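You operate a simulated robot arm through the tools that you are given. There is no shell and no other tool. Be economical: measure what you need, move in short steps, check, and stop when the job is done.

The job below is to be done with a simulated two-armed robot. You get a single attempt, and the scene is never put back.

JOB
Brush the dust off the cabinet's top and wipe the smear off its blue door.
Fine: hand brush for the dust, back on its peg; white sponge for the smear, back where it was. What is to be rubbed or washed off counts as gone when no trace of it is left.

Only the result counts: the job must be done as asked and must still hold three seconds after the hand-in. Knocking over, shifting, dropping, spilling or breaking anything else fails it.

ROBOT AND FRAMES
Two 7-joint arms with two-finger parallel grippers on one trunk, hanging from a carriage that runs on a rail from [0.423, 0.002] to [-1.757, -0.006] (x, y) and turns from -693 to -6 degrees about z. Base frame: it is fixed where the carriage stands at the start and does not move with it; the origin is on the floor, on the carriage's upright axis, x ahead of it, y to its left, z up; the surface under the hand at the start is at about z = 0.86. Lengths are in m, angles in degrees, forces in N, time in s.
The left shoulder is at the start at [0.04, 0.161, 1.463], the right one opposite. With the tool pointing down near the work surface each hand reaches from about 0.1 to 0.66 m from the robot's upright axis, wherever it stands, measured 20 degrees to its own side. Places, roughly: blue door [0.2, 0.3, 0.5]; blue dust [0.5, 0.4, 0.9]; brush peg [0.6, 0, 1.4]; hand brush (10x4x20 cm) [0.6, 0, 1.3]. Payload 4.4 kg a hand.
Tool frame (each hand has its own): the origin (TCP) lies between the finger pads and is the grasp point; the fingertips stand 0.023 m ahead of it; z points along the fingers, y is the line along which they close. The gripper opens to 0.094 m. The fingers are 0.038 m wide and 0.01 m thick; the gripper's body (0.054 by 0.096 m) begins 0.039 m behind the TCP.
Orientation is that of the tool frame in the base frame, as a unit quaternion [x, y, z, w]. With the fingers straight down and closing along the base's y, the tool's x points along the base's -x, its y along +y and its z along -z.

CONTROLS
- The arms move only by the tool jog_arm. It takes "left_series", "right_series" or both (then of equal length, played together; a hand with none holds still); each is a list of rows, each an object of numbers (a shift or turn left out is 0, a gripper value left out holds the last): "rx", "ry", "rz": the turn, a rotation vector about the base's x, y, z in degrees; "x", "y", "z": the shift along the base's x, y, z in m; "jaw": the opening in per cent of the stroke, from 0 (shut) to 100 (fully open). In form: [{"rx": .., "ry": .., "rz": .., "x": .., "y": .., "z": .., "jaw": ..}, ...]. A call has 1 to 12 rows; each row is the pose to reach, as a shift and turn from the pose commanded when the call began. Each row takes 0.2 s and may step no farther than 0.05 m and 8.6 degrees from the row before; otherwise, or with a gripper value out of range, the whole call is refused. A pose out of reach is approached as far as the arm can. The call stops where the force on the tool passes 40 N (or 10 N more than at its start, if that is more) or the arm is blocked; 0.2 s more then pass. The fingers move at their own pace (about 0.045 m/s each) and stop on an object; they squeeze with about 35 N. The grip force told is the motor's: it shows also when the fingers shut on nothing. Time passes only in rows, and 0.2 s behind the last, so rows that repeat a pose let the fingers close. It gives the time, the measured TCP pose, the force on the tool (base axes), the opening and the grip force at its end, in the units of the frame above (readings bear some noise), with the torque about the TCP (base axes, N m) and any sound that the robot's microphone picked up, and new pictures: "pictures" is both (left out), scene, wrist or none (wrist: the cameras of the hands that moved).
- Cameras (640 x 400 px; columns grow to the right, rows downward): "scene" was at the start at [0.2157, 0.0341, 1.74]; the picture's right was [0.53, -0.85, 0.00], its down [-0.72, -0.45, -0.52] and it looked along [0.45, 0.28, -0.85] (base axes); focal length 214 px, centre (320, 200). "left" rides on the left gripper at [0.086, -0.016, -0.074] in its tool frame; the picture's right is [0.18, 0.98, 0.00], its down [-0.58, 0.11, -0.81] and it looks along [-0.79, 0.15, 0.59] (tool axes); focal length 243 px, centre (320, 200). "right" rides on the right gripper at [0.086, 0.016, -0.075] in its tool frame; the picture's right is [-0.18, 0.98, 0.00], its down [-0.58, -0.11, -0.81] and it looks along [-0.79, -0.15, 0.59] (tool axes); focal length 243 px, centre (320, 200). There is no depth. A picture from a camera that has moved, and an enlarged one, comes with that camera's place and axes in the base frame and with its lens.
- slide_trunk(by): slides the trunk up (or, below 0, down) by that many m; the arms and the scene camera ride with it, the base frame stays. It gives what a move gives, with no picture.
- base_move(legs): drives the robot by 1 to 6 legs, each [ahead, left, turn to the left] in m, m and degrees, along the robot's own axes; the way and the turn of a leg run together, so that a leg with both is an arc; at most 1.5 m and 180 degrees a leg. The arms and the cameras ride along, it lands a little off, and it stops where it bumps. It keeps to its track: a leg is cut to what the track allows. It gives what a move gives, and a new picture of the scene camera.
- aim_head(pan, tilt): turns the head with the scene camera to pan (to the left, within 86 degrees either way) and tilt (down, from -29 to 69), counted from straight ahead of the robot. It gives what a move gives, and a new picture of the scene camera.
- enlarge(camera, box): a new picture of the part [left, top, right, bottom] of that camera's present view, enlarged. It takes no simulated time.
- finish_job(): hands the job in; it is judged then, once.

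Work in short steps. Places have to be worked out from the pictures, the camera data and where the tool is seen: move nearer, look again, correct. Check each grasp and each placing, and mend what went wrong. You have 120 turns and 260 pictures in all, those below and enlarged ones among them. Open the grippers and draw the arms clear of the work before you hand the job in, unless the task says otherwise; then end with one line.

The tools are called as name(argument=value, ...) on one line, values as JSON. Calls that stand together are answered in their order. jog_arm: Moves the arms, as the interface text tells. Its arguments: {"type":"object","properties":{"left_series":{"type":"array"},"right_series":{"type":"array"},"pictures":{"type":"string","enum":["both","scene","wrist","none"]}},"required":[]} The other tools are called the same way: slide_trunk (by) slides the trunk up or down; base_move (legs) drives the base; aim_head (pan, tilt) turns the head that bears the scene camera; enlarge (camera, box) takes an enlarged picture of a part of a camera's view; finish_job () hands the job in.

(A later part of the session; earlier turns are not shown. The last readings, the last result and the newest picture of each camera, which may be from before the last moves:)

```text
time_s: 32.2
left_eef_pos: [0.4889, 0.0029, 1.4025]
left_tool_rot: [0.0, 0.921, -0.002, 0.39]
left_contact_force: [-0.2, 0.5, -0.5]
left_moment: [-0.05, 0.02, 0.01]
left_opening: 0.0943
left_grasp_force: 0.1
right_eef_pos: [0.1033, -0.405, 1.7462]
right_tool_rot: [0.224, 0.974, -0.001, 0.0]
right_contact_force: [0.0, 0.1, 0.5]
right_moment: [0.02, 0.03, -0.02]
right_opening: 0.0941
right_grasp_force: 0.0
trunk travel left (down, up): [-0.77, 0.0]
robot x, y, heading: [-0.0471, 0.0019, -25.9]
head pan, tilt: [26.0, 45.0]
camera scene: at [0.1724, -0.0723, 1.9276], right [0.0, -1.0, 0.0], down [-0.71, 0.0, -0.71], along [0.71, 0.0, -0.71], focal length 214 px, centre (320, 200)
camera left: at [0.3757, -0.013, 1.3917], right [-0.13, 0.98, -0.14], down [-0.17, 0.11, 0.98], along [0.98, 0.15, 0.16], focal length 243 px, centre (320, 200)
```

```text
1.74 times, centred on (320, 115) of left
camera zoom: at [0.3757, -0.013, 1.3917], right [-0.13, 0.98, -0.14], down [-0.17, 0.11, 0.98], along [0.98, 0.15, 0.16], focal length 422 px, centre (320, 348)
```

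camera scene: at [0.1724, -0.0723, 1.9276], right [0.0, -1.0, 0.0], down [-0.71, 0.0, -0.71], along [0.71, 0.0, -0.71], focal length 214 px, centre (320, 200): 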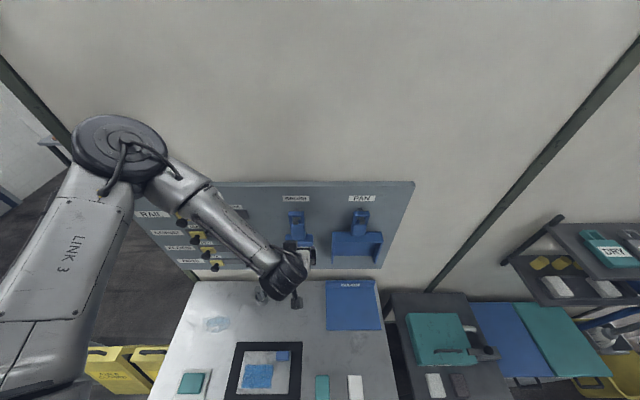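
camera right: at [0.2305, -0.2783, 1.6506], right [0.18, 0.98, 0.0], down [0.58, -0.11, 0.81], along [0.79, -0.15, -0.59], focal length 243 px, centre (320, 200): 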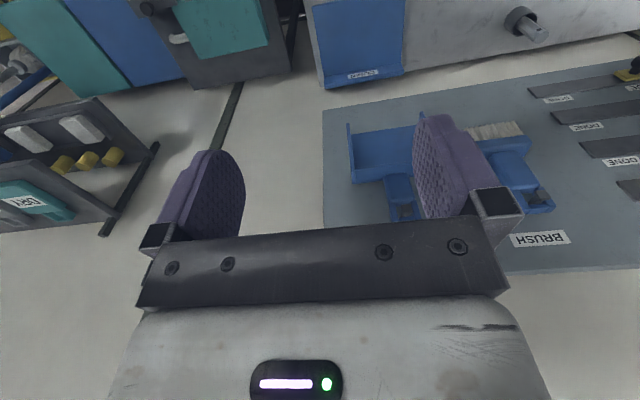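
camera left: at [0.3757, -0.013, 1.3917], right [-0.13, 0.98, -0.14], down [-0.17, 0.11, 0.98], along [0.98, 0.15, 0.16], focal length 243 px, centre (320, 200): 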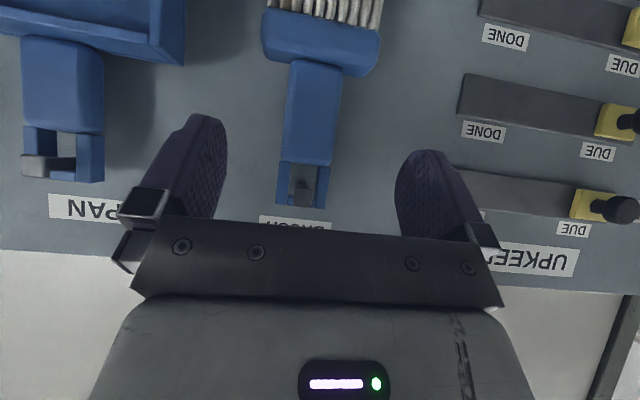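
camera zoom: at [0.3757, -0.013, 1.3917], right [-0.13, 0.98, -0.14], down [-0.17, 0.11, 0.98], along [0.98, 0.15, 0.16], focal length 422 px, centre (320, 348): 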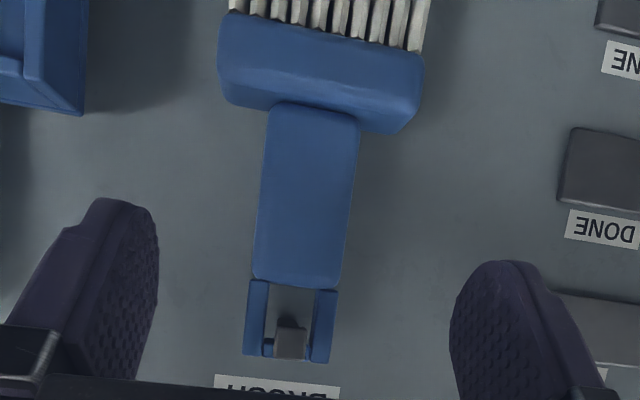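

Peg tip is near [0.58, 0, 1.42], handle centred at y≈0.003. I approach along the tool axis to the grip point [0.597, 0.003, 1.342], which keeps the palm below the peg.

jog_arm(left_series=[{"x": 0.033, "z": -0.009}, {"x": 0.065, "z": -0.018}, {"x": 0.08, "z": -0.033}, {"x": 0.095, "z": -0.047}, {"x": 0.108, "z": -0.06}, {"x": 0.108, "z": -0.06}])

```text
time_s: 33.5
left_eef_pos: [0.5877, 0.0201, 1.3759]
left_tool_rot: [0.004, 0.921, -0.006, 0.39]
left_contact_force: [-11.1, 3.4, 6.6]
left_moment: [-0.29, -0.61, -0.15]
left_opening: 0.0939
left_grasp_force: 0.0
left hand out of reach, approached as far as the arm can: row 1, 2, 3, 4, 5, 6
right_eef_pos: [0.1029, -0.4037, 1.7451]
right_tool_rot: [0.225, 0.974, 0.001, -0.002]
right_contact_force: [-0.7, -0.7, 0.1]
right_moment: [-0.01, 0.0, 0.05]
right_opening: 0.0939
right_grasp_force: 0.1
trunk travel left (down, up): [-0.77, 0.0]
robot x, y, heading: [-0.0494, -0.0002, -26.2]
head pan, tilt: [26.0, 45.0]
stopped in row 6 (left hand): the force on the tool passed its limit at 63 N (the readings are from after the stop); the commanded pose is now the measured one
camera scene: at [0.1718, -0.072, 1.9275], right [0.0, -1.0, 0.0], down [-0.71, 0.0, -0.71], along [0.71, 0.0, -0.71], focal length 214 px, centre (320, 200)
camera left: at [0.4732, 0.006, 1.3648], right [-0.12, 0.98, -0.14], down [-0.17, 0.12, 0.98], along [0.98, 0.14, 0.16], focal length 243 px, centre (320, 200)
```

scene: 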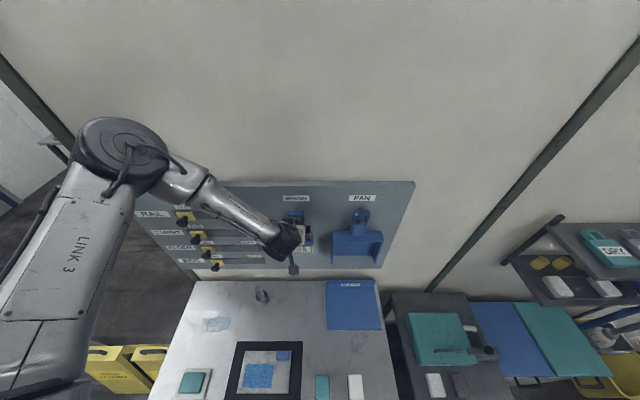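
left: 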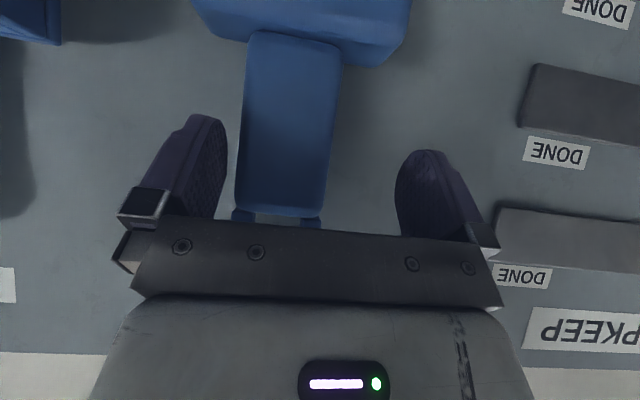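

The palm touched the peg because the arm couldn't get low enough. I back off along the tool axis, then reposition the base: further back and turned more right.

jog_arm(left_series=[{"x": -0.03, "z": 0.025}, {"x": -0.06, "z": 0.045}, {"x": -0.1, "z": 0.06}, {"x": -0.13, "z": 0.06}])

base_move(legs=[[-0.1, 0, 0], [0, 0, -15]])

```text
time_s: 34.5
left_eef_pos: [0.4582, 0.02, 1.4341]
left_tool_rot: [0.002, 0.921, -0.005, 0.39]
left_contact_force: [0.1, 0.9, -0.1]
left_moment: [0.02, 0.0, 0.0]
left_opening: 0.094
left_grasp_force: 0.1
right_eef_pos: [0.1036, -0.4042, 1.7449]
right_tool_rot: [0.224, 0.975, 0.001, -0.001]
right_contact_force: [-0.4, -0.4, -0.1]
right_moment: [-0.03, 0.01, -0.02]
right_opening: 0.0942
right_grasp_force: 0.1
trunk travel left (down, up): [-0.77, 0.0]
robot x, y, heading: [-0.0481, 0.0005, -26.2]
head pan, tilt: [26.0, 45.0]
camera scene: at [0.1721, -0.0722, 1.9276], right [0.0, -1.0, 0.0], down [-0.71, 0.0, -0.71], along [0.71, 0.0, -0.71], focal length 214 px, centre (320, 200)
camera left: at [0.344, 0.0045, 1.4241], right [-0.12, 0.98, -0.14], down [-0.17, 0.12, 0.98], along [0.98, 0.14, 0.16], focal length 243 px, centre (320, 200)
```

scene: 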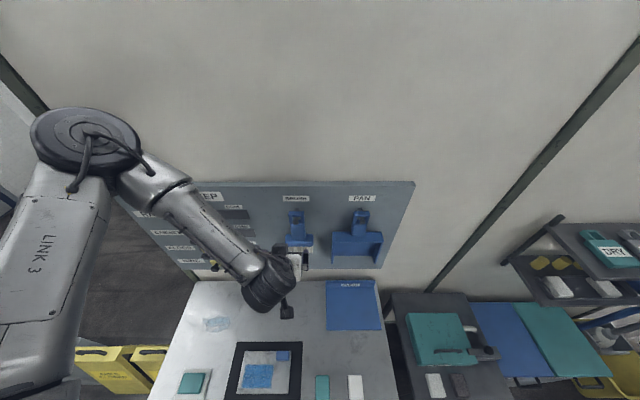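
left: 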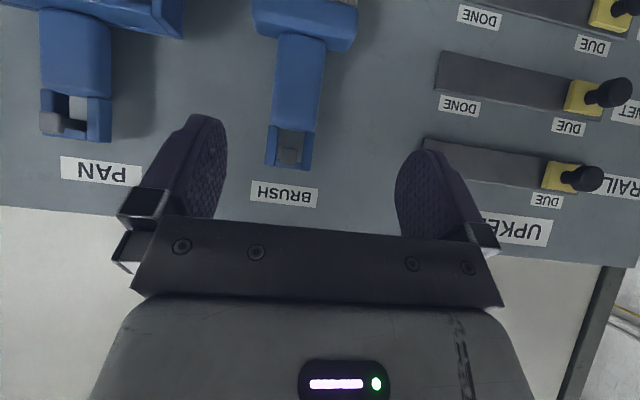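

```text
time_s: 36.5
left_eef_pos: [0.3559, -0.1126, 1.4343]
left_tool_rot: [0.123, 0.913, -0.057, 0.385]
left_contact_force: [0.4, 0.4, 0.0]
left_moment: [0.02, 0.01, -0.05]
left_opening: 0.0942
left_grasp_force: 0.0
right_eef_pos: [-0.0949, -0.4297, 1.7461]
right_tool_rot: [0.349, 0.937, 0.001, 0.0]
right_contact_force: [-0.8, 0.2, -0.4]
right_moment: [0.02, 0.02, -0.02]
right_opening: 0.0941
right_grasp_force: 0.0
trunk travel left (down, up): [-0.77, 0.0]
robot x, y, heading: [-0.1417, 0.0012, -41.1]
head pan, tilt: [26.0, 45.0]
camera scene: at [0.0563, -0.128, 1.9276], right [-0.26, -0.97, 0.0], down [-0.68, 0.18, -0.71], along [0.68, -0.18, -0.71], focal length 214 px, centre (320, 200)
```

scene: 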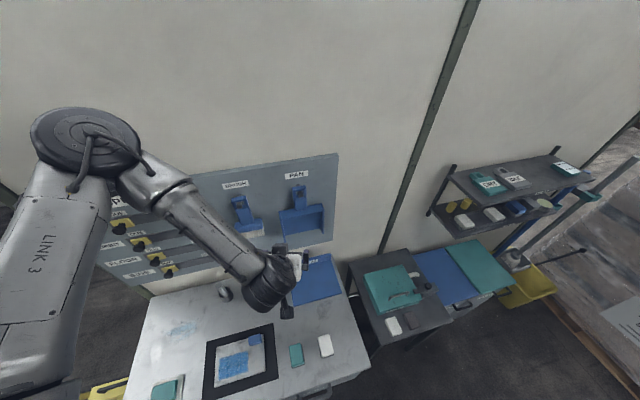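

Brush still hangs. I realign the tool (+15° about z) to y≈0.003.

jog_arm(left_series=[{"rz": 7.5, "y": 0.04}, {"rz": 14.9, "y": 0.08}, {"rz": 14.9, "y": 0.1156}, {"rz": 14.9, "y": 0.1156, "x": 0.04, "z": -0.02}, {"rz": 14.9, "y": 0.1156, "x": 0.08, "z": -0.035}, {"rz": 14.9, "y": 0.1156, "x": 0.12, "z": -0.045}, {"rz": 14.9, "y": 0.1156, "x": 0.12, "z": -0.045}])

```text
time_s: 38.1
left_eef_pos: [0.4766, 0.0044, 1.3871]
left_tool_rot: [0.003, 0.921, -0.006, 0.39]
left_contact_force: [0.4, -0.4, 0.8]
left_moment: [-0.02, 0.02, 0.04]
left_opening: 0.0941
left_grasp_force: 0.0
left hand out of reach, approached as far as the arm can: row 3
right_eef_pos: [-0.0945, -0.4319, 1.7451]
right_tool_rot: [0.35, 0.937, 0.001, 0.0]
right_contact_force: [0.6, 0.1, 1.0]
right_moment: [0.0, -0.01, -0.04]
right_opening: 0.0942
right_grasp_force: 0.1
trunk travel left (down, up): [-0.77, 0.0]
robot x, y, heading: [-0.1379, -0.0018, -40.9]
head pan, tilt: [26.0, 45.0]
camera scene: at [0.0563, -0.128, 1.9276], right [-0.26, -0.97, 0.0], down [-0.68, 0.18, -0.71], along [0.68, -0.18, -0.71], focal length 214 px, centre (320, 200)
camera left: at [0.3628, -0.0112, 1.3771], right [-0.12, 0.98, -0.14], down [-0.17, 0.12, 0.98], along [0.98, 0.14, 0.16], focal length 243 px, centre (320, 200)
```

scene: 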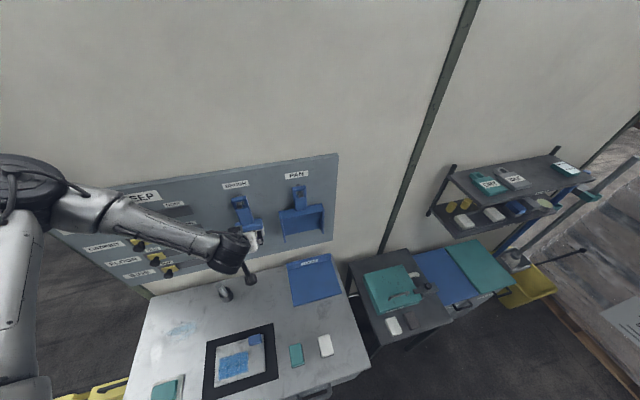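
left: 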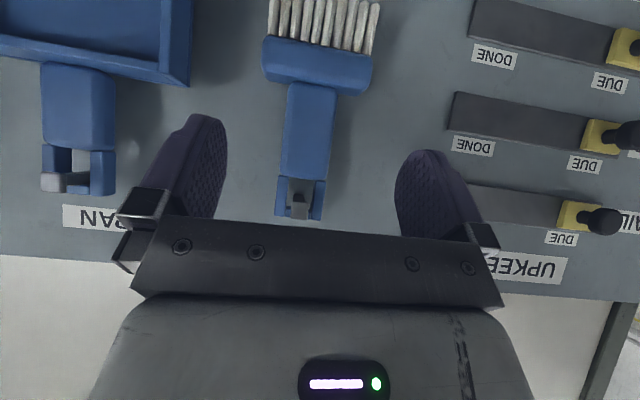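

Full reach now. I pitch 10° more toward horizontal while going a bit lower and forward.

jog_arm(left_series=[{"ry": -5, "x": 0.02, "z": -0.02}, {"ry": -10, "x": 0.05, "z": -0.03}, {"ry": -10, "x": 0.05, "z": -0.03}])

```text
time_s: 38.9
left_eef_pos: [0.5263, 0.0026, 1.3579]
left_tool_rot: [0.004, 0.884, -0.006, 0.467]
left_contact_force: [0.4, 0.4, 0.3]
left_moment: [0.0, 0.01, -0.02]
left_opening: 0.0941
left_grasp_force: 0.0
right_eef_pos: [-0.0943, -0.4304, 1.7451]
right_tool_rot: [0.349, 0.937, 0.0, -0.001]
right_contact_force: [0.3, 0.8, 0.3]
right_moment: [-0.02, 0.0, 0.01]
right_opening: 0.0938
right_grasp_force: 0.1
trunk travel left (down, up): [-0.77, 0.0]
robot x, y, heading: [-0.1416, -0.0055, -40.8]
head pan, tilt: [26.0, 45.0]
camera scene: at [0.0563, -0.128, 1.9276], right [-0.26, -0.97, 0.0], down [-0.68, 0.18, -0.71], along [0.68, -0.18, -0.71], focal length 214 px, centre (320, 200)
camera left: at [0.4162, -0.012, 1.3279], right [-0.09, 0.98, -0.16], down [-0.34, 0.12, 0.93], along [0.94, 0.14, 0.32], focal length 243 px, centre (320, 200)
```

scene: 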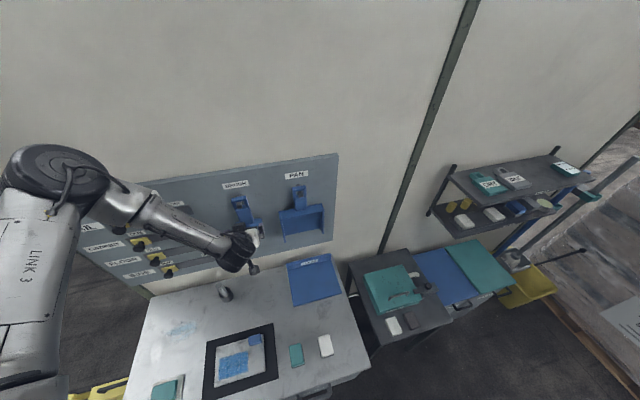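
left: 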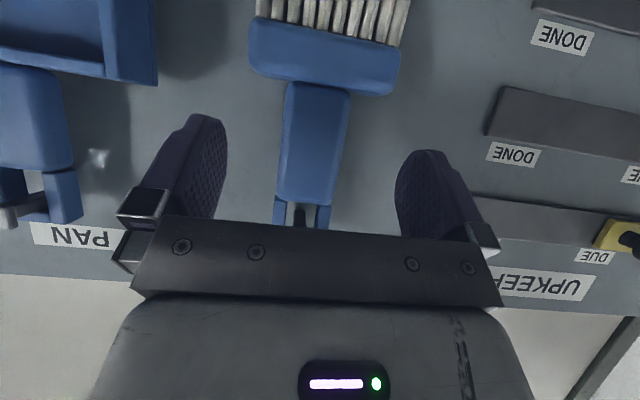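

Reached at 56° tilt. I advance to the grip point.

jog_arm(left_series=[{"x": 0.025, "z": -0.005, "y": 0.001}, {"x": 0.05, "z": -0.01, "y": 0.001}, {"x": 0.062, "z": -0.013, "y": 0.001}, {"x": 0.071, "z": -0.016, "y": 0.001}, {"x": 0.071, "z": -0.016, "y": 0.001}])

```text
time_s: 40.1
left_eef_pos: [0.598, 0.0036, 1.3415]
left_tool_rot: [0.002, 0.883, -0.005, 0.469]
left_contact_force: [-0.9, 0.3, -0.1]
left_moment: [0.02, -0.01, 0.02]
left_opening: 0.0938
left_grasp_force: 0.1
right_eef_pos: [-0.0937, -0.4297, 1.7457]
right_tool_rot: [0.349, 0.937, -0.001, 0.0]
right_contact_force: [-0.2, 0.0, -0.1]
right_moment: [-0.01, -0.02, 0.0]
right_opening: 0.0944
right_grasp_force: 0.1
trunk travel left (down, up): [-0.77, 0.0]
robot x, y, heading: [-0.1358, 0.0042, -41.1]
head pan, tilt: [26.0, 45.0]
camera scene: at [0.0563, -0.128, 1.9276], right [-0.26, -0.97, 0.0], down [-0.68, 0.18, -0.71], along [0.68, -0.18, -0.71], focal length 214 px, centre (320, 200)
camera left: at [0.4871, -0.0102, 1.3121], right [-0.09, 0.98, -0.16], down [-0.34, 0.12, 0.93], along [0.94, 0.14, 0.32], focal length 243 px, centre (320, 200)
```

scene: 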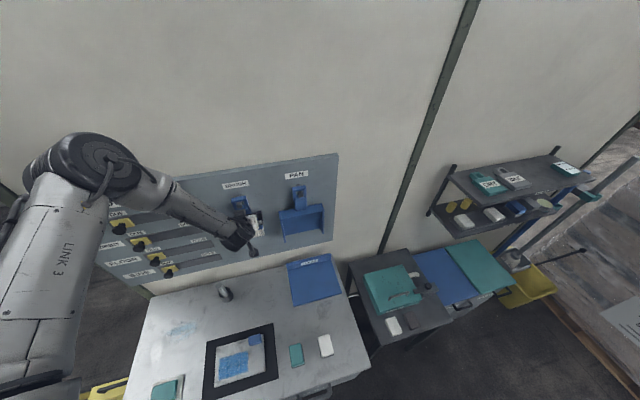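
left: 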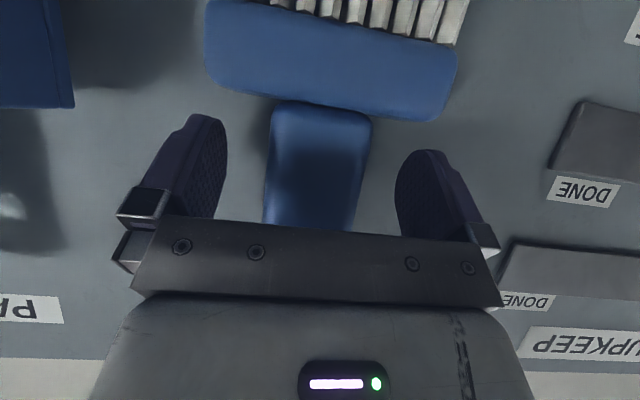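

The handle lies between the fingers with no contact. I close the gripper.

jog_arm(left_series=[{"jaw": 0}, {"jaw": 0}, {"jaw": 0}, {"jaw": 0}, {"jaw": 0}], pictures="wrist")

```text
time_s: 41.3
left_eef_pos: [0.5979, 0.0049, 1.3428]
left_tool_rot: [0.003, 0.883, -0.005, 0.469]
left_contact_force: [-0.6, -1.5, 0.1]
left_moment: [0.04, -0.01, -0.05]
left_opening: 0.0475
left_grasp_force: 35.0
right_eef_pos: [-0.0945, -0.4309, 1.7455]
right_tool_rot: [0.349, 0.937, 0.0, 0.0]
right_contact_force: [0.7, 0.0, 0.9]
right_moment: [0.02, 0.0, -0.02]
right_opening: 0.0939
right_grasp_force: 0.0
trunk travel left (down, up): [-0.77, 0.0]
robot x, y, heading: [-0.1416, 0.0006, -41.0]
head pan, tilt: [26.0, 45.0]
camera left: at [0.487, -0.0103, 1.3121], right [-0.09, 0.98, -0.16], down [-0.34, 0.12, 0.93], along [0.94, 0.14, 0.32], focal length 243 px, centre (320, 200)
```

left: 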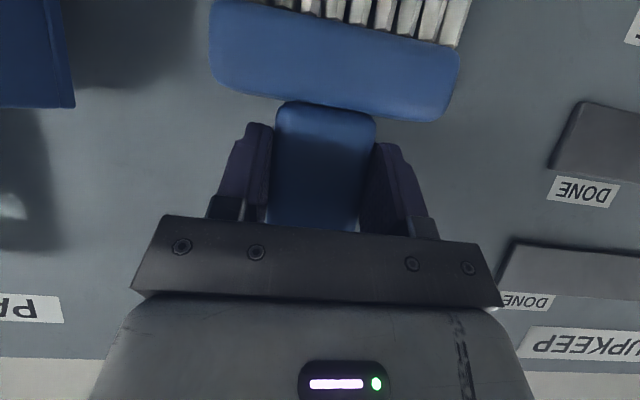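

Firm grip at 47 mm. I lift 7 mm to unload the peg and pull straight back.

jog_arm(left_series=[{"z": 0.004}, {"z": 0.007}, {"z": 0.007, "x": -0.02}, {"z": 0.007, "x": -0.04}, {"z": 0.007, "x": -0.06}, {"z": 0.007, "x": -0.08}, {"z": 0.007, "x": -0.1}])

```text
time_s: 42.9
left_eef_pos: [0.4975, 0.005, 1.3504]
left_tool_rot: [0.003, 0.883, -0.006, 0.469]
left_contact_force: [-1.0, -0.1, -1.5]
left_moment: [-0.02, 0.02, -0.01]
left_opening: 0.0477
left_grasp_force: 34.7
right_eef_pos: [-0.0952, -0.431, 1.7456]
right_tool_rot: [0.349, 0.937, 0.0, 0.0]
right_contact_force: [-0.1, -0.1, 0.6]
right_moment: [0.02, -0.02, -0.03]
right_opening: 0.0939
right_grasp_force: 0.0
trunk travel left (down, up): [-0.77, 0.0]
robot x, y, heading: [-0.1416, -0.0003, -40.8]
head pan, tilt: [26.0, 45.0]
camera scene: at [0.0562, -0.128, 1.9276], right [-0.26, -0.97, 0.0], down [-0.68, 0.18, -0.71], along [0.68, -0.18, -0.71], focal length 214 px, centre (320, 200)
camera left: at [0.3859, -0.0098, 1.32], right [-0.09, 0.98, -0.16], down [-0.34, 0.12, 0.93], along [0.94, 0.14, 0.32], focal length 243 px, centre (320, 200)
```

scene: 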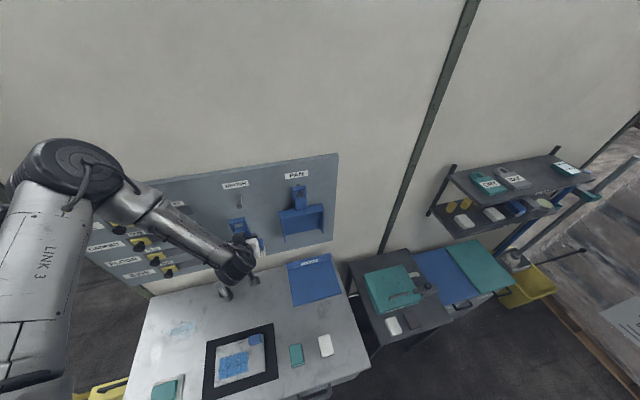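
left: 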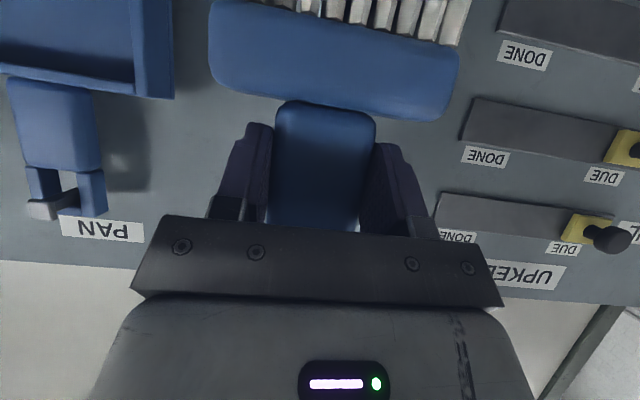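

Brush is free; the bare peg is visible. I record its position, then turn the robot left toward the dust.

enlarge(camera="scene", box=[200, 170, 280, 220])

base_move(legs=[[0, 0, 33]])

aim_head(pan=25, tilt=55)

```text
8.00 times, centred on (240, 195) of scene
camera zoom: at [0.0562, -0.128, 1.9276], right [-0.26, -0.97, 0.0], down [-0.68, 0.18, -0.71], along [0.68, -0.18, -0.71], focal length 1716 px, centre (960, 240)
```

zoom: 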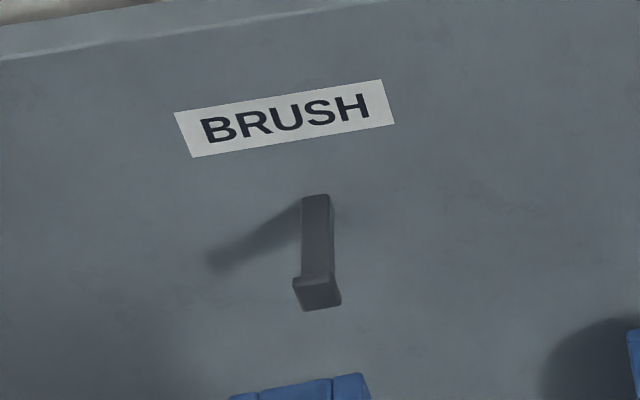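

```text
time_s: 44.9
left_eef_pos: [0.3874, 0.3548, 1.3498]
left_tool_rot: [-0.251, 0.847, 0.13, 0.45]
left_contact_force: [0.8, 0.4, -2.1]
left_moment: [-0.01, -0.01, -0.02]
left_opening: 0.0475
left_grasp_force: 34.9
right_eef_pos: [0.1348, -0.334, 1.745]
right_tool_rot: [0.066, 0.998, 0.0, -0.001]
right_contact_force: [-0.6, -0.4, -0.2]
right_moment: [0.03, 0.01, 0.02]
right_opening: 0.0939
right_grasp_force: 0.0
trunk travel left (down, up): [-0.77, 0.0]
robot x, y, heading: [-0.1396, -0.0018, -7.3]
head pan, tilt: [26.0, 45.0]
camera scene: at [0.0924, 0.0026, 1.9276], right [0.32, -0.95, 0.0], down [-0.67, -0.22, -0.71], along [0.67, 0.22, -0.71], focal length 214 px, centre (320, 200)
```

scene: 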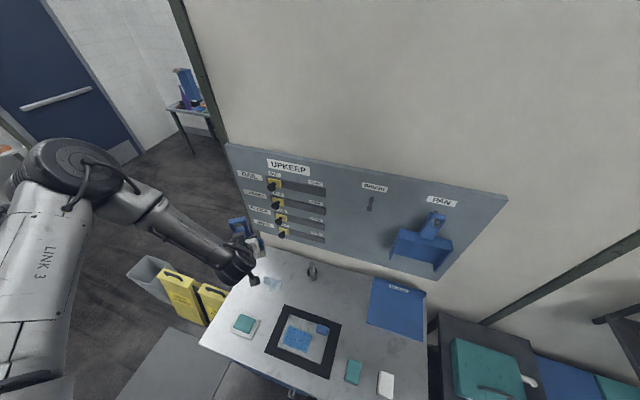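

```text
time_s: 45.6
left_eef_pos: [0.3888, 0.3553, 1.35]
left_tool_rot: [-0.251, 0.847, 0.13, 0.451]
left_contact_force: [-0.1, 0.5, -2.3]
left_moment: [-0.03, 0.01, -0.01]
left_opening: 0.0477
left_grasp_force: 35.4
right_eef_pos: [0.1345, -0.3341, 1.7454]
right_tool_rot: [0.065, 0.998, 0.0, 0.0]
right_contact_force: [0.2, -0.4, 1.2]
right_moment: [0.01, -0.02, -0.03]
right_opening: 0.0941
right_grasp_force: 0.2
trunk travel left (down, up): [-0.77, 0.0]
robot x, y, heading: [-0.1391, 0.001, -7.5]
head pan, tilt: [25.0, 55.0]
camera scene: at [0.0841, -0.0016, 1.9142], right [0.3, -0.95, 0.0], down [-0.78, -0.25, -0.57], along [0.55, 0.17, -0.82], focal length 214 px, centre (320, 200)
```

scene: 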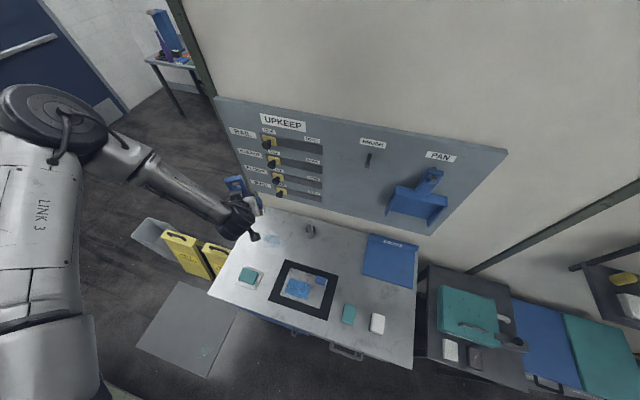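

The peg tip is at about [0.584, 0.003, 1.418]. Now I straighten the tool's yaw and move above the dust, then lower the trunk.

jog_arm(left_series=[{"rz": -8, "x": 0.01, "y": 0.01}, {"rz": -16, "x": 0.03, "y": 0.02}, {"rz": -24, "x": 0.05, "y": 0.03}, {"rz": -33, "x": 0.07, "y": 0.04}, {"rz": -33, "x": 0.07, "y": 0.04}], pictures="none")

slide_trunk(by=-0.28)

aim_head(pan=30, tilt=55)

```text
refused: row 4 steps farther than a row can; nothing moved
```

```text
time_s: 48.5
left_eef_pos: [0.3891, 0.3545, 1.0702]
left_tool_rot: [-0.251, 0.847, 0.13, 0.451]
left_contact_force: [0.2, 0.7, -1.9]
left_moment: [-0.03, 0.01, -0.01]
left_opening: 0.0475
left_grasp_force: 35.1
right_eef_pos: [0.135, -0.3341, 1.4643]
right_tool_rot: [0.065, 0.998, -0.001, 0.0]
right_contact_force: [-0.7, -0.3, 0.4]
right_moment: [0.01, 0.0, 0.01]
right_opening: 0.094
right_grasp_force: 0.0
trunk travel left (down, up): [-0.49, 0.28]
robot x, y, heading: [-0.1399, -0.0046, -7.3]
head pan, tilt: [25.0, 55.0]
```

```text
time_s: 49.1
left_eef_pos: [0.3886, 0.3549, 1.0699]
left_tool_rot: [-0.251, 0.847, 0.129, 0.451]
left_contact_force: [-0.5, 0.0, -2.0]
left_moment: [-0.02, 0.04, -0.01]
left_opening: 0.0479
left_grasp_force: 34.9
right_eef_pos: [0.1333, -0.3342, 1.4671]
right_tool_rot: [0.065, 0.998, 0.0, 0.0]
right_contact_force: [0.1, 0.2, -0.5]
right_moment: [0.0, 0.02, -0.04]
right_opening: 0.0939
right_grasp_force: 0.0
trunk travel left (down, up): [-0.49, 0.28]
robot x, y, heading: [-0.141, -0.0009, -7.5]
head pan, tilt: [30.0, 55.0]
camera scene: at [0.0819, 0.0043, 1.6342], right [0.38, -0.92, 0.0], down [-0.76, -0.31, -0.57], along [0.53, 0.22, -0.82], focal length 214 px, centre (320, 200)
```

scene: 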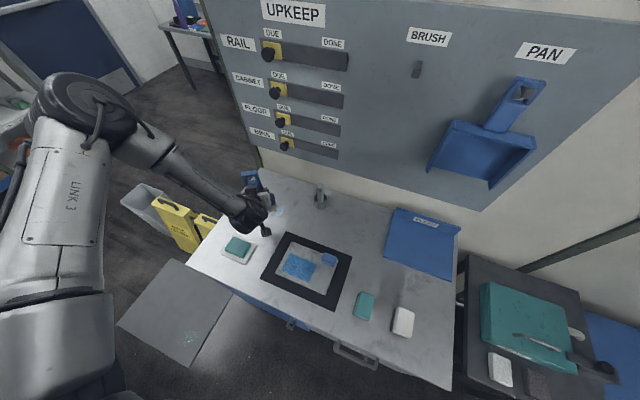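

Trunk is lowered with the brush held above the surface. I resend the yaw straightening with smaller steps.

jog_arm(left_series=[{"rz": -8, "x": 0.01, "y": 0.01}, {"rz": -16, "x": 0.03, "y": 0.02}, {"rz": -24, "x": 0.05, "y": 0.03}, {"rz": -32, "x": 0.07, "y": 0.04}, {"rz": -33, "x": 0.07, "y": 0.04}])

enlarge(camera="scene", box=[180, 140, 400, 280])

```text
time_s: 50.3
left_eef_pos: [0.4588, 0.3956, 1.0691]
left_tool_rot: [0.002, 0.883, -0.005, 0.469]
left_contact_force: [0.1, 0.4, -1.6]
left_moment: [-0.01, 0.06, -0.02]
left_opening: 0.0479
left_grasp_force: 34.8
right_eef_pos: [0.1339, -0.3355, 1.4653]
right_tool_rot: [0.066, 0.998, -0.001, 0.0]
right_contact_force: [0.1, -0.6, -0.5]
right_moment: [0.01, -0.02, -0.01]
right_opening: 0.0941
right_grasp_force: 0.1
trunk travel left (down, up): [-0.49, 0.28]
robot x, y, heading: [-0.1378, 0.0001, -7.4]
head pan, tilt: [30.0, 55.0]
camera scene: at [0.0818, 0.0043, 1.6341], right [0.38, -0.92, 0.0], down [-0.76, -0.31, -0.57], along [0.53, 0.22, -0.82], focal length 214 px, centre (320, 200)
camera left: at [0.3488, 0.3798, 1.0395], right [-0.1, 0.98, -0.16], down [-0.34, 0.12, 0.93], along [0.94, 0.15, 0.32], focal length 243 px, centre (320, 200)
```

scene: 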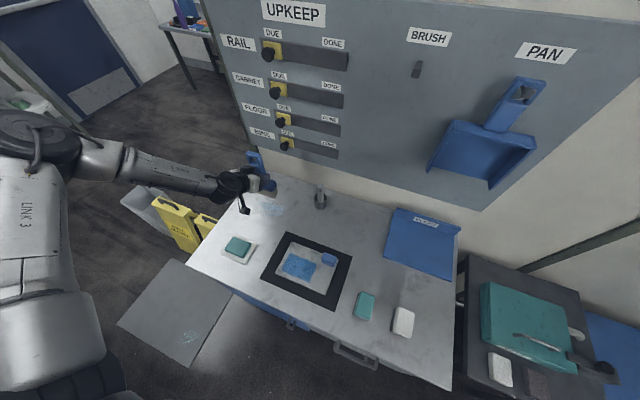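
left: 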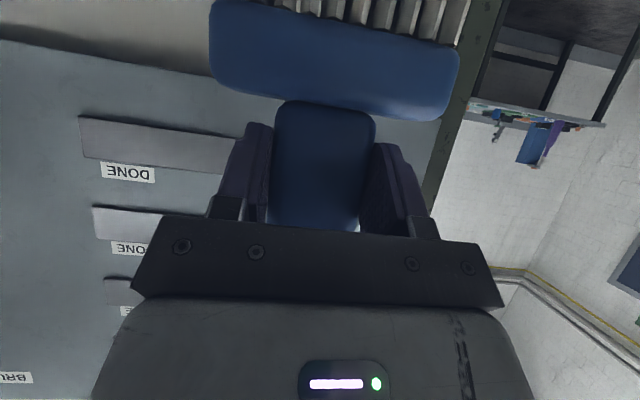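

```text
2.86 times, centred on (290, 210) of scene
camera zoom: at [0.0818, 0.0043, 1.6341], right [0.38, -0.92, 0.0], down [-0.76, -0.31, -0.57], along [0.53, 0.22, -0.82], focal length 613 px, centre (406, 171)
```

zoom: 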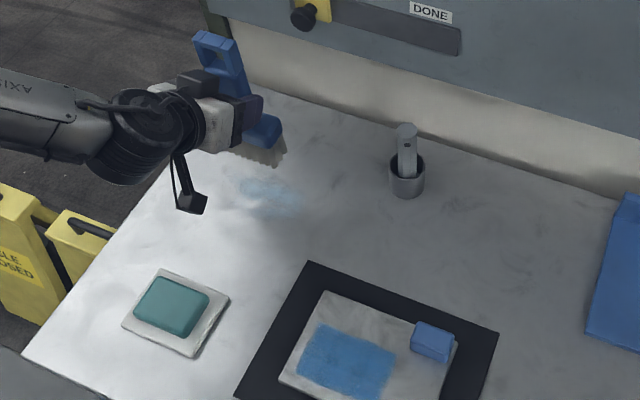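

Dust spans about x 0.43–0.50, y 0.33–0.44. The bristles are over it; I lower to just above the surface.

jog_arm(left_series=[{"z": -0.03}, {"z": -0.06}, {"z": -0.08}, {"z": -0.095}, {"z": -0.095}], pictures="none")

enlarge(camera="scene", box=[200, 150, 330, 240])

```text
time_s: 51.5
left_eef_pos: [0.4535, 0.4, 1.0329]
left_tool_rot: [0.0, 0.883, -0.004, 0.469]
left_contact_force: [0.4, -0.3, -2.1]
left_moment: [-0.01, 0.02, 0.0]
left_opening: 0.048
left_grasp_force: 35.3
left hand out of reach, approached as far as the arm can: row 2, 3, 4, 5
right_eef_pos: [0.134, -0.3353, 1.4656]
right_tool_rot: [0.066, 0.998, 0.0, 0.001]
right_contact_force: [1.3, -0.5, -0.6]
right_moment: [0.01, -0.01, -0.03]
right_opening: 0.0939
right_grasp_force: 0.0
trunk travel left (down, up): [-0.49, 0.28]
robot x, y, heading: [-0.1415, -0.0002, -7.5]
head pan, tilt: [30.0, 55.0]
```

```text
4.44 times, centred on (265, 195) of scene
camera zoom: at [0.0819, 0.0043, 1.6342], right [0.38, -0.92, 0.0], down [-0.76, -0.31, -0.57], along [0.53, 0.22, -0.82], focal length 953 px, centre (564, 222)
```

zoom: 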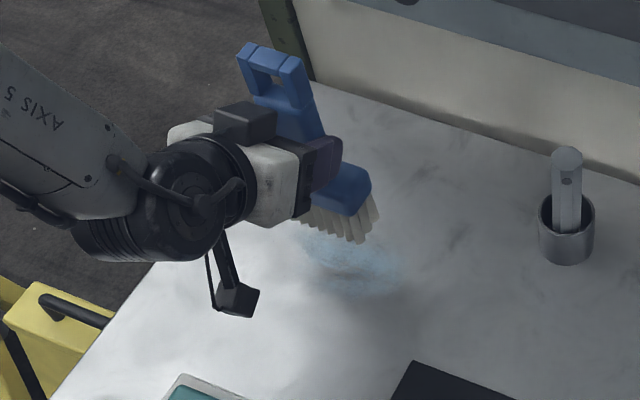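

The arm limit stopped at z=1.033, so I use the trunk for the rest: down 0.055.

slide_trunk(by=-0.055)

enlarge(camera="scene", box=[200, 130, 330, 220])

```text
time_s: 52.5
left_eef_pos: [0.4543, 0.4, 0.978]
left_tool_rot: [0.0, 0.884, -0.004, 0.468]
left_contact_force: [-0.1, 0.6, -1.6]
left_moment: [0.03, -0.01, 0.03]
left_opening: 0.0477
left_grasp_force: 35.0
right_eef_pos: [0.1339, -0.334, 1.4107]
right_tool_rot: [0.065, 0.998, -0.001, 0.0]
right_contact_force: [0.4, 0.1, -0.2]
right_moment: [0.0, 0.0, -0.03]
right_opening: 0.0941
right_grasp_force: 0.1
trunk travel left (down, up): [-0.435, 0.335]
robot x, y, heading: [-0.137, -0.0024, -7.6]
head pan, tilt: [30.0, 55.0]
```

```text
4.44 times, centred on (265, 175) of scene
camera zoom: at [0.082, 0.0043, 1.5792], right [0.38, -0.92, 0.0], down [-0.76, -0.31, -0.57], along [0.53, 0.22, -0.82], focal length 953 px, centre (564, 311)
```

zoom: 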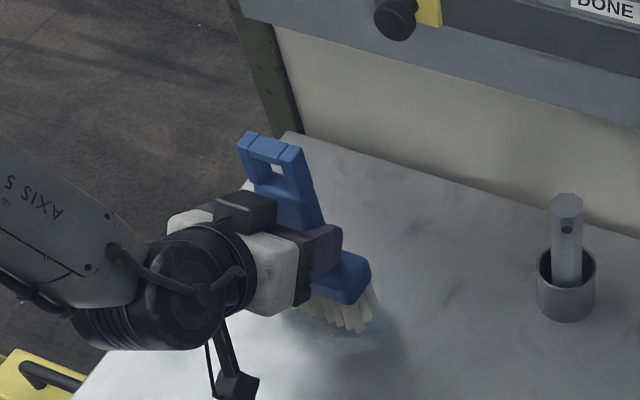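

Close to the surface. To give the arm downward range, I raise the hand 0.06 and lower the trunk 0.06.

jog_arm(left_series=[{"z": 0.03}, {"z": 0.06}, {"z": 0.06}], pictures="none")

slide_trunk(by=-0.06)

```text
time_s: 53.3
left_eef_pos: [0.4522, 0.3996, 1.0398]
left_tool_rot: [0.0, 0.883, -0.005, 0.47]
left_contact_force: [-0.8, -0.5, -1.2]
left_moment: [0.03, 0.01, -0.03]
left_opening: 0.0476
left_grasp_force: 34.8
right_eef_pos: [0.1343, -0.3333, 1.4105]
right_tool_rot: [0.066, 0.998, 0.0, 0.0]
right_contact_force: [-0.7, -0.2, 0.2]
right_moment: [0.0, 0.01, 0.02]
right_opening: 0.0942
right_grasp_force: 0.2
trunk travel left (down, up): [-0.435, 0.335]
robot x, y, heading: [-0.1385, 0.0011, -7.5]
head pan, tilt: [30.0, 55.0]
```

```text
time_s: 54.3
left_eef_pos: [0.4528, 0.4005, 0.9785]
left_tool_rot: [-0.001, 0.883, -0.003, 0.469]
left_contact_force: [0.1, 0.0, -2.7]
left_moment: [0.0, 0.0, 0.01]
left_opening: 0.0476
left_grasp_force: 35.2
right_eef_pos: [0.1336, -0.334, 1.3501]
right_tool_rot: [0.066, 0.998, 0.0, 0.0]
right_contact_force: [0.1, -0.4, -0.5]
right_moment: [-0.01, 0.03, 0.0]
right_opening: 0.094
right_grasp_force: 0.1
trunk travel left (down, up): [-0.375, 0.395]
robot x, y, heading: [-0.1434, -0.0038, -7.7]
head pan, tilt: [30.0, 55.0]
```

Reading z=0.9785 with no contact (commands are clamped to measured). I go down in small steps to find the surface.

jog_arm(left_series=[{"z": -0.005}, {"z": -0.01}, {"z": -0.014}, {"z": -0.017}, {"z": -0.019}], pictures="none")

enlarge(camera="scene", box=[200, 110, 330, 200])

```text
time_s: 55.5
left_eef_pos: [0.4566, 0.4005, 0.9633]
left_tool_rot: [0.001, 0.882, -0.003, 0.472]
left_contact_force: [-5.1, -4.0, 26.5]
left_moment: [0.7, -0.2, 0.08]
left_opening: 0.0475
left_grasp_force: 35.3
right_eef_pos: [0.1351, -0.3341, 1.3505]
right_tool_rot: [0.066, 0.998, 0.001, 0.0]
right_contact_force: [-0.2, 0.3, 0.5]
right_moment: [0.0, -0.04, 0.01]
right_opening: 0.094
right_grasp_force: 0.0
trunk travel left (down, up): [-0.375, 0.395]
robot x, y, heading: [-0.1444, -0.0004, -7.5]
head pan, tilt: [30.0, 55.0]
```

```text
4.44 times, centred on (265, 155) of scene
camera zoom: at [0.0827, 0.0049, 1.5199], right [0.38, -0.92, 0.0], down [-0.76, -0.31, -0.57], along [0.53, 0.22, -0.82], focal length 953 px, centre (564, 400)
```

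zoom: 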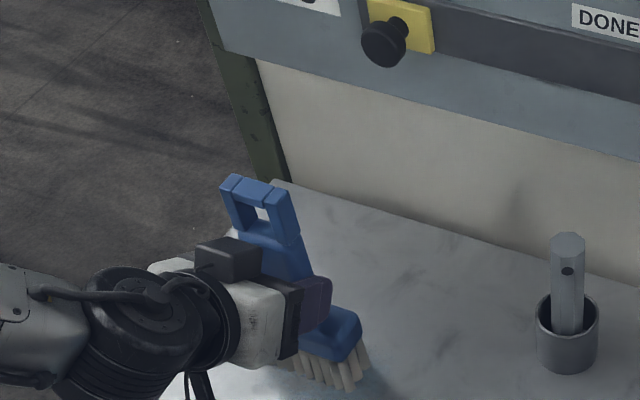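

Contact at z≈0.966 (26 N). I ease to a light press and sweep along y at this x.

jog_arm(left_series=[{"z": 0.003}, {"z": 0.003, "y": 0.025}, {"z": 0.003, "y": 0.05}, {"z": 0.003, "y": 0.025}, {"z": 0.003, "y": 0}, {"z": 0.003, "y": -0.025}, {"z": 0.003, "y": -0.05}, {"z": 0.003, "y": -0.075}, {"z": 0.003, "y": -0.04}, {"z": 0.003, "y": 0}, {"z": 0.003, "y": 0.04}, {"z": 0.003, "y": 0.04}], pictures="none")

enlarge(camera="scene", box=[200, 130, 330, 220])

```text
time_s: 58.1
left_eef_pos: [0.4536, 0.442, 0.9628]
left_tool_rot: [0.0, 0.883, -0.003, 0.469]
left_contact_force: [-2.1, -3.3, 17.3]
left_moment: [0.49, -0.35, 0.02]
left_opening: 0.0477
left_grasp_force: 34.6
right_eef_pos: [0.1346, -0.3351, 1.3507]
right_tool_rot: [0.065, 0.998, 0.0, 0.001]
right_contact_force: [-0.2, 0.8, 0.1]
right_moment: [-0.01, 0.02, -0.01]
right_opening: 0.0937
right_grasp_force: 0.1
trunk travel left (down, up): [-0.375, 0.395]
robot x, y, heading: [-0.1423, 0.0005, -7.5]
head pan, tilt: [30.0, 55.0]
```

```text
4.44 times, centred on (265, 175) of scene
camera zoom: at [0.0826, 0.0047, 1.5195], right [0.38, -0.92, 0.0], down [-0.76, -0.31, -0.57], along [0.53, 0.22, -0.82], focal length 953 px, centre (564, 311)
```

zoom: 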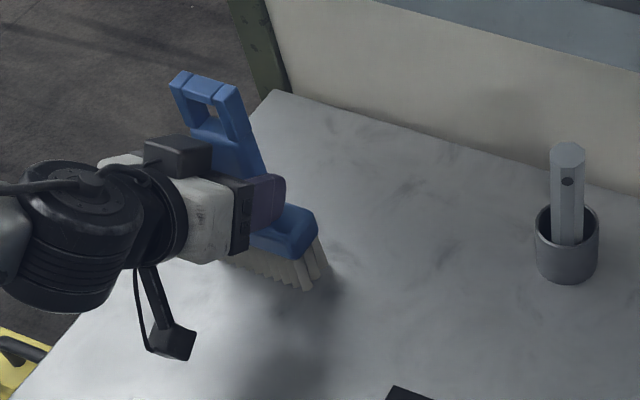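

The dust looks mostly gone. I do further passes at x +0.03 and −0.03 to cover the margins.

jog_arm(left_series=[{"x": 0.02}, {"x": 0.03, "y": -0.03}, {"x": 0.03, "y": -0.07}, {"x": 0.03, "y": -0.11}, {"x": 0.03, "y": -0.08}, {"x": 0.03, "y": -0.04}, {"x": 0.03, "y": 0.0}, {"x": 0.0, "y": 0.0}, {"x": -0.03, "y": 0}, {"x": -0.03, "y": -0.04}, {"x": -0.03, "y": -0.08}, {"x": -0.03, "y": -0.12}], pictures="none")

jog_arm(left_series=[{"y": 0.04}, {"y": 0.08}, {"y": 0.12}, {"y": 0.12, "z": 0.03}, {"y": 0.12, "z": 0.07}, {"y": 0.12, "z": 0.11}], pictures="none")

enlarge(camera="scene", box=[200, 130, 330, 220])

```text
time_s: 60.7
left_eef_pos: [0.4262, 0.3188, 0.9613]
left_tool_rot: [0.0, 0.883, -0.002, 0.469]
left_contact_force: [4.8, 1.0, 16.8]
left_moment: [0.68, -0.76, -0.03]
left_opening: 0.0481
left_grasp_force: 34.9
right_eef_pos: [0.1358, -0.333, 1.3504]
right_tool_rot: [0.065, 0.998, 0.001, 0.001]
right_contact_force: [-0.8, 0.5, -0.1]
right_moment: [-0.03, 0.01, 0.04]
right_opening: 0.0941
right_grasp_force: 0.1
trunk travel left (down, up): [-0.375, 0.395]
robot x, y, heading: [-0.1404, -0.0004, -7.5]
head pan, tilt: [30.0, 55.0]
```

```text
time_s: 62.1
left_eef_pos: [0.4236, 0.4398, 1.0725]
left_tool_rot: [-0.001, 0.884, -0.004, 0.467]
left_contact_force: [-0.3, 0.2, -0.4]
left_moment: [0.07, 0.04, 0.03]
left_opening: 0.0475
left_grasp_force: 34.5
right_eef_pos: [0.1345, -0.335, 1.3499]
right_tool_rot: [0.066, 0.998, 0.0, -0.001]
right_contact_force: [-0.4, -0.8, 0.1]
right_moment: [0.03, 0.0, -0.02]
right_opening: 0.0939
right_grasp_force: 0.0
trunk travel left (down, up): [-0.375, 0.395]
robot x, y, heading: [-0.1425, 0.0004, -7.5]
head pan, tilt: [30.0, 55.0]
```

```text
4.44 times, centred on (265, 175) of scene
camera zoom: at [0.0818, 0.0039, 1.5191], right [0.38, -0.92, 0.0], down [-0.76, -0.31, -0.57], along [0.53, 0.22, -0.82], focal length 953 px, centre (564, 311)
```

zoom: 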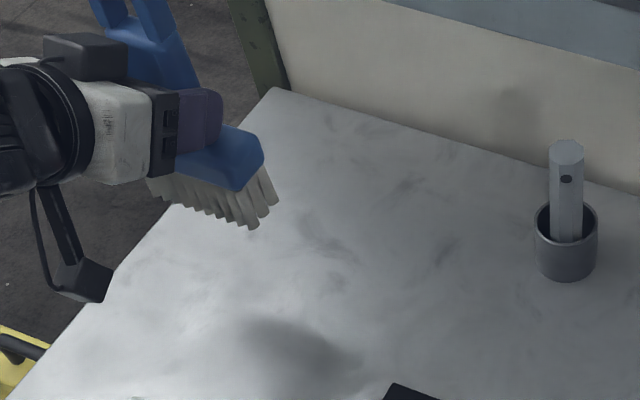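

No blue left. Before returning, I check the whole top, then raise the trunk for the brush return.

slide_trunk(by=0.395)

jog_arm(left_series=[{"rz": 8, "x": -0.01, "y": -0.02, "z": -0.02}, {"rz": 16, "x": -0.02, "y": -0.04, "z": -0.05}, {"rz": 24, "x": -0.03, "y": -0.06, "z": -0.08}, {"rz": 32, "x": -0.035, "y": -0.085, "z": -0.1}, {"rz": 33.4, "x": -0.035, "y": -0.085, "z": -0.117}, {"rz": 33.4, "x": -0.035, "y": -0.085, "z": -0.117}], pictures="scene")

enlarge(camera="scene", box=[180, 180, 400, 320])

```text
time_s: 65.9
left_eef_pos: [0.4232, 0.4413, 1.4682]
left_tool_rot: [0.0, 0.883, -0.003, 0.469]
left_contact_force: [-0.3, -1.0, -2.3]
left_moment: [0.04, 0.02, 0.0]
left_opening: 0.0474
left_grasp_force: 34.9
right_eef_pos: [0.1335, -0.3346, 1.7461]
right_tool_rot: [0.065, 0.998, 0.0, 0.0]
right_contact_force: [-0.4, -0.2, 0.1]
right_moment: [0.02, 0.05, 0.01]
right_opening: 0.0942
right_grasp_force: 0.2
trunk travel left (down, up): [-0.77, 0.0]
robot x, y, heading: [-0.1386, 0.0002, -7.4]
head pan, tilt: [30.0, 55.0]
```

```text
time_s: 67.3
left_eef_pos: [0.3894, 0.3573, 1.3515]
left_tool_rot: [-0.255, 0.846, 0.132, 0.45]
left_contact_force: [0.0, 0.0, -1.2]
left_moment: [-0.04, 0.02, 0.01]
left_opening: 0.0474
left_grasp_force: 35.0
right_eef_pos: [0.1344, -0.3342, 1.7458]
right_tool_rot: [0.065, 0.998, -0.001, 0.0]
right_contact_force: [-0.5, 0.9, -1.1]
right_moment: [0.01, 0.0, 0.02]
right_opening: 0.0939
right_grasp_force: 0.0
trunk travel left (down, up): [-0.77, 0.0]
robot x, y, heading: [-0.1411, -0.0002, -7.5]
head pan, tilt: [30.0, 55.0]
camera scene: at [0.0819, 0.0043, 1.9142], right [0.38, -0.92, 0.0], down [-0.76, -0.31, -0.57], along [0.53, 0.22, -0.82], focal length 214 px, centre (320, 200)
```

scene: 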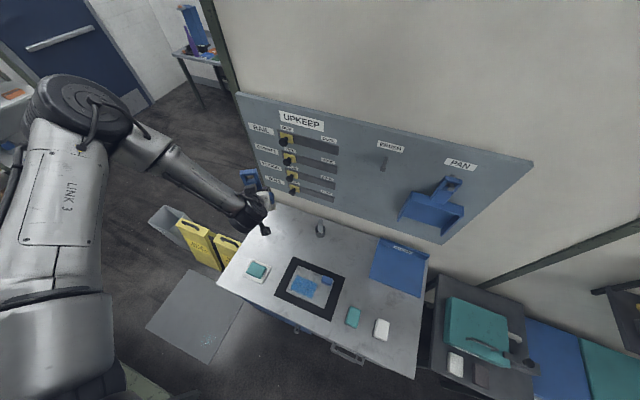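

```text
2.86 times, centred on (290, 250) of scene
camera zoom: at [0.0819, 0.0043, 1.9142], right [0.38, -0.92, 0.0], down [-0.76, -0.31, -0.57], along [0.53, 0.22, -0.82], focal length 613 px, centre (406, 57)
```

zoom: 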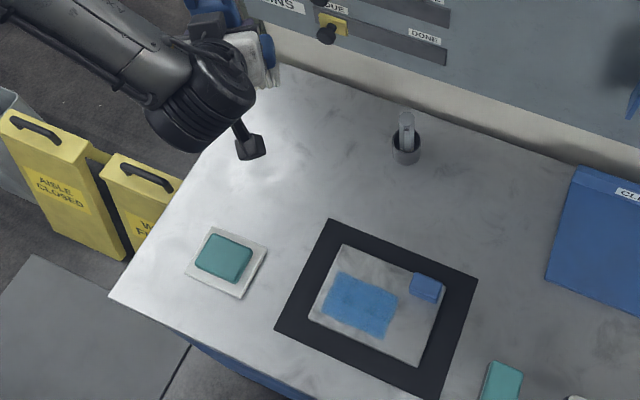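

The dust is gone. I turn back to the peg heading.

base_move(legs=[[0, 0, -33.5]])

aim_head(pan=41, tilt=40)

```text
time_s: 69.3
left_eef_pos: [0.4986, -0.0005, 1.3522]
left_tool_rot: [0.005, 0.883, -0.006, 0.468]
left_contact_force: [-0.5, 0.3, -0.8]
left_moment: [0.02, 0.03, -0.01]
left_opening: 0.0479
left_grasp_force: 35.1
right_eef_pos: [-0.0993, -0.4313, 1.7452]
right_tool_rot: [0.355, 0.935, -0.001, 0.0]
right_contact_force: [0.2, -0.1, 0.7]
right_moment: [0.0, 0.02, 0.0]
right_opening: 0.0941
right_grasp_force: 0.1
trunk travel left (down, up): [-0.77, 0.0]
robot x, y, heading: [-0.1397, 0.0006, -41.9]
head pan, tilt: [30.0, 55.0]
camera scene: at [0.047, -0.123, 1.9142], right [-0.2, -0.98, 0.0], down [-0.8, 0.16, -0.57], along [0.56, -0.12, -0.82], focal length 214 px, centre (320, 200)
```

scene: 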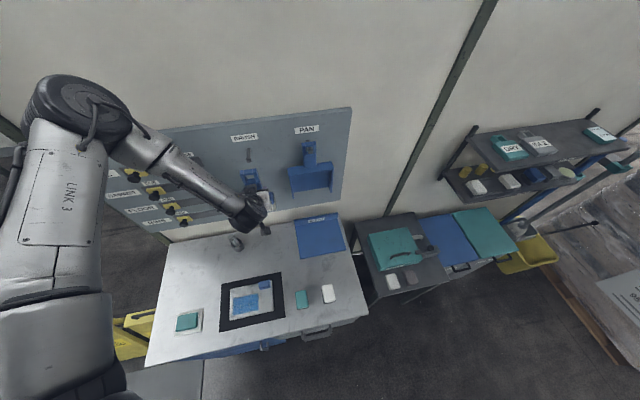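

```text
time_s: 70.1
left_eef_pos: [0.4977, -0.0013, 1.3513]
left_tool_rot: [0.005, 0.883, -0.007, 0.469]
left_contact_force: [-0.2, -0.7, -1.0]
left_moment: [-0.01, 0.0, 0.0]
left_opening: 0.0481
left_grasp_force: 35.2
right_eef_pos: [-0.1002, -0.4304, 1.7451]
right_tool_rot: [0.354, 0.935, 0.001, 0.0]
right_contact_force: [-0.3, -0.5, -0.8]
right_moment: [-0.01, 0.02, -0.01]
right_opening: 0.0939
right_grasp_force: 0.1
trunk travel left (down, up): [-0.77, 0.0]
robot x, y, heading: [-0.1422, -0.0036, -41.6]
head pan, tilt: [41.0, 40.0]
camera scene: at [0.0614, -0.1094, 1.9348], right [-0.01, -1.0, 0.0], down [-0.64, 0.01, -0.77], along [0.77, -0.01, -0.64], focal length 214 px, centre (320, 200)
```

scene: 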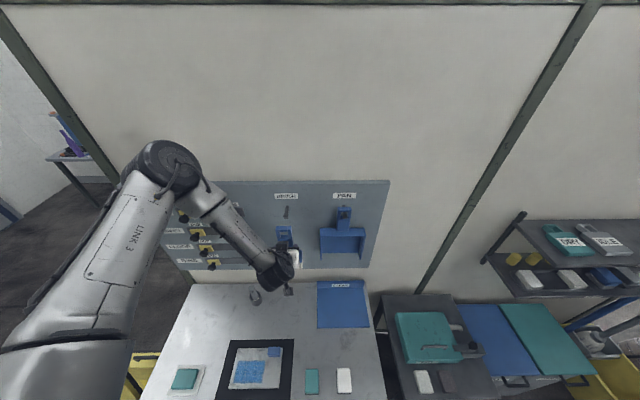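

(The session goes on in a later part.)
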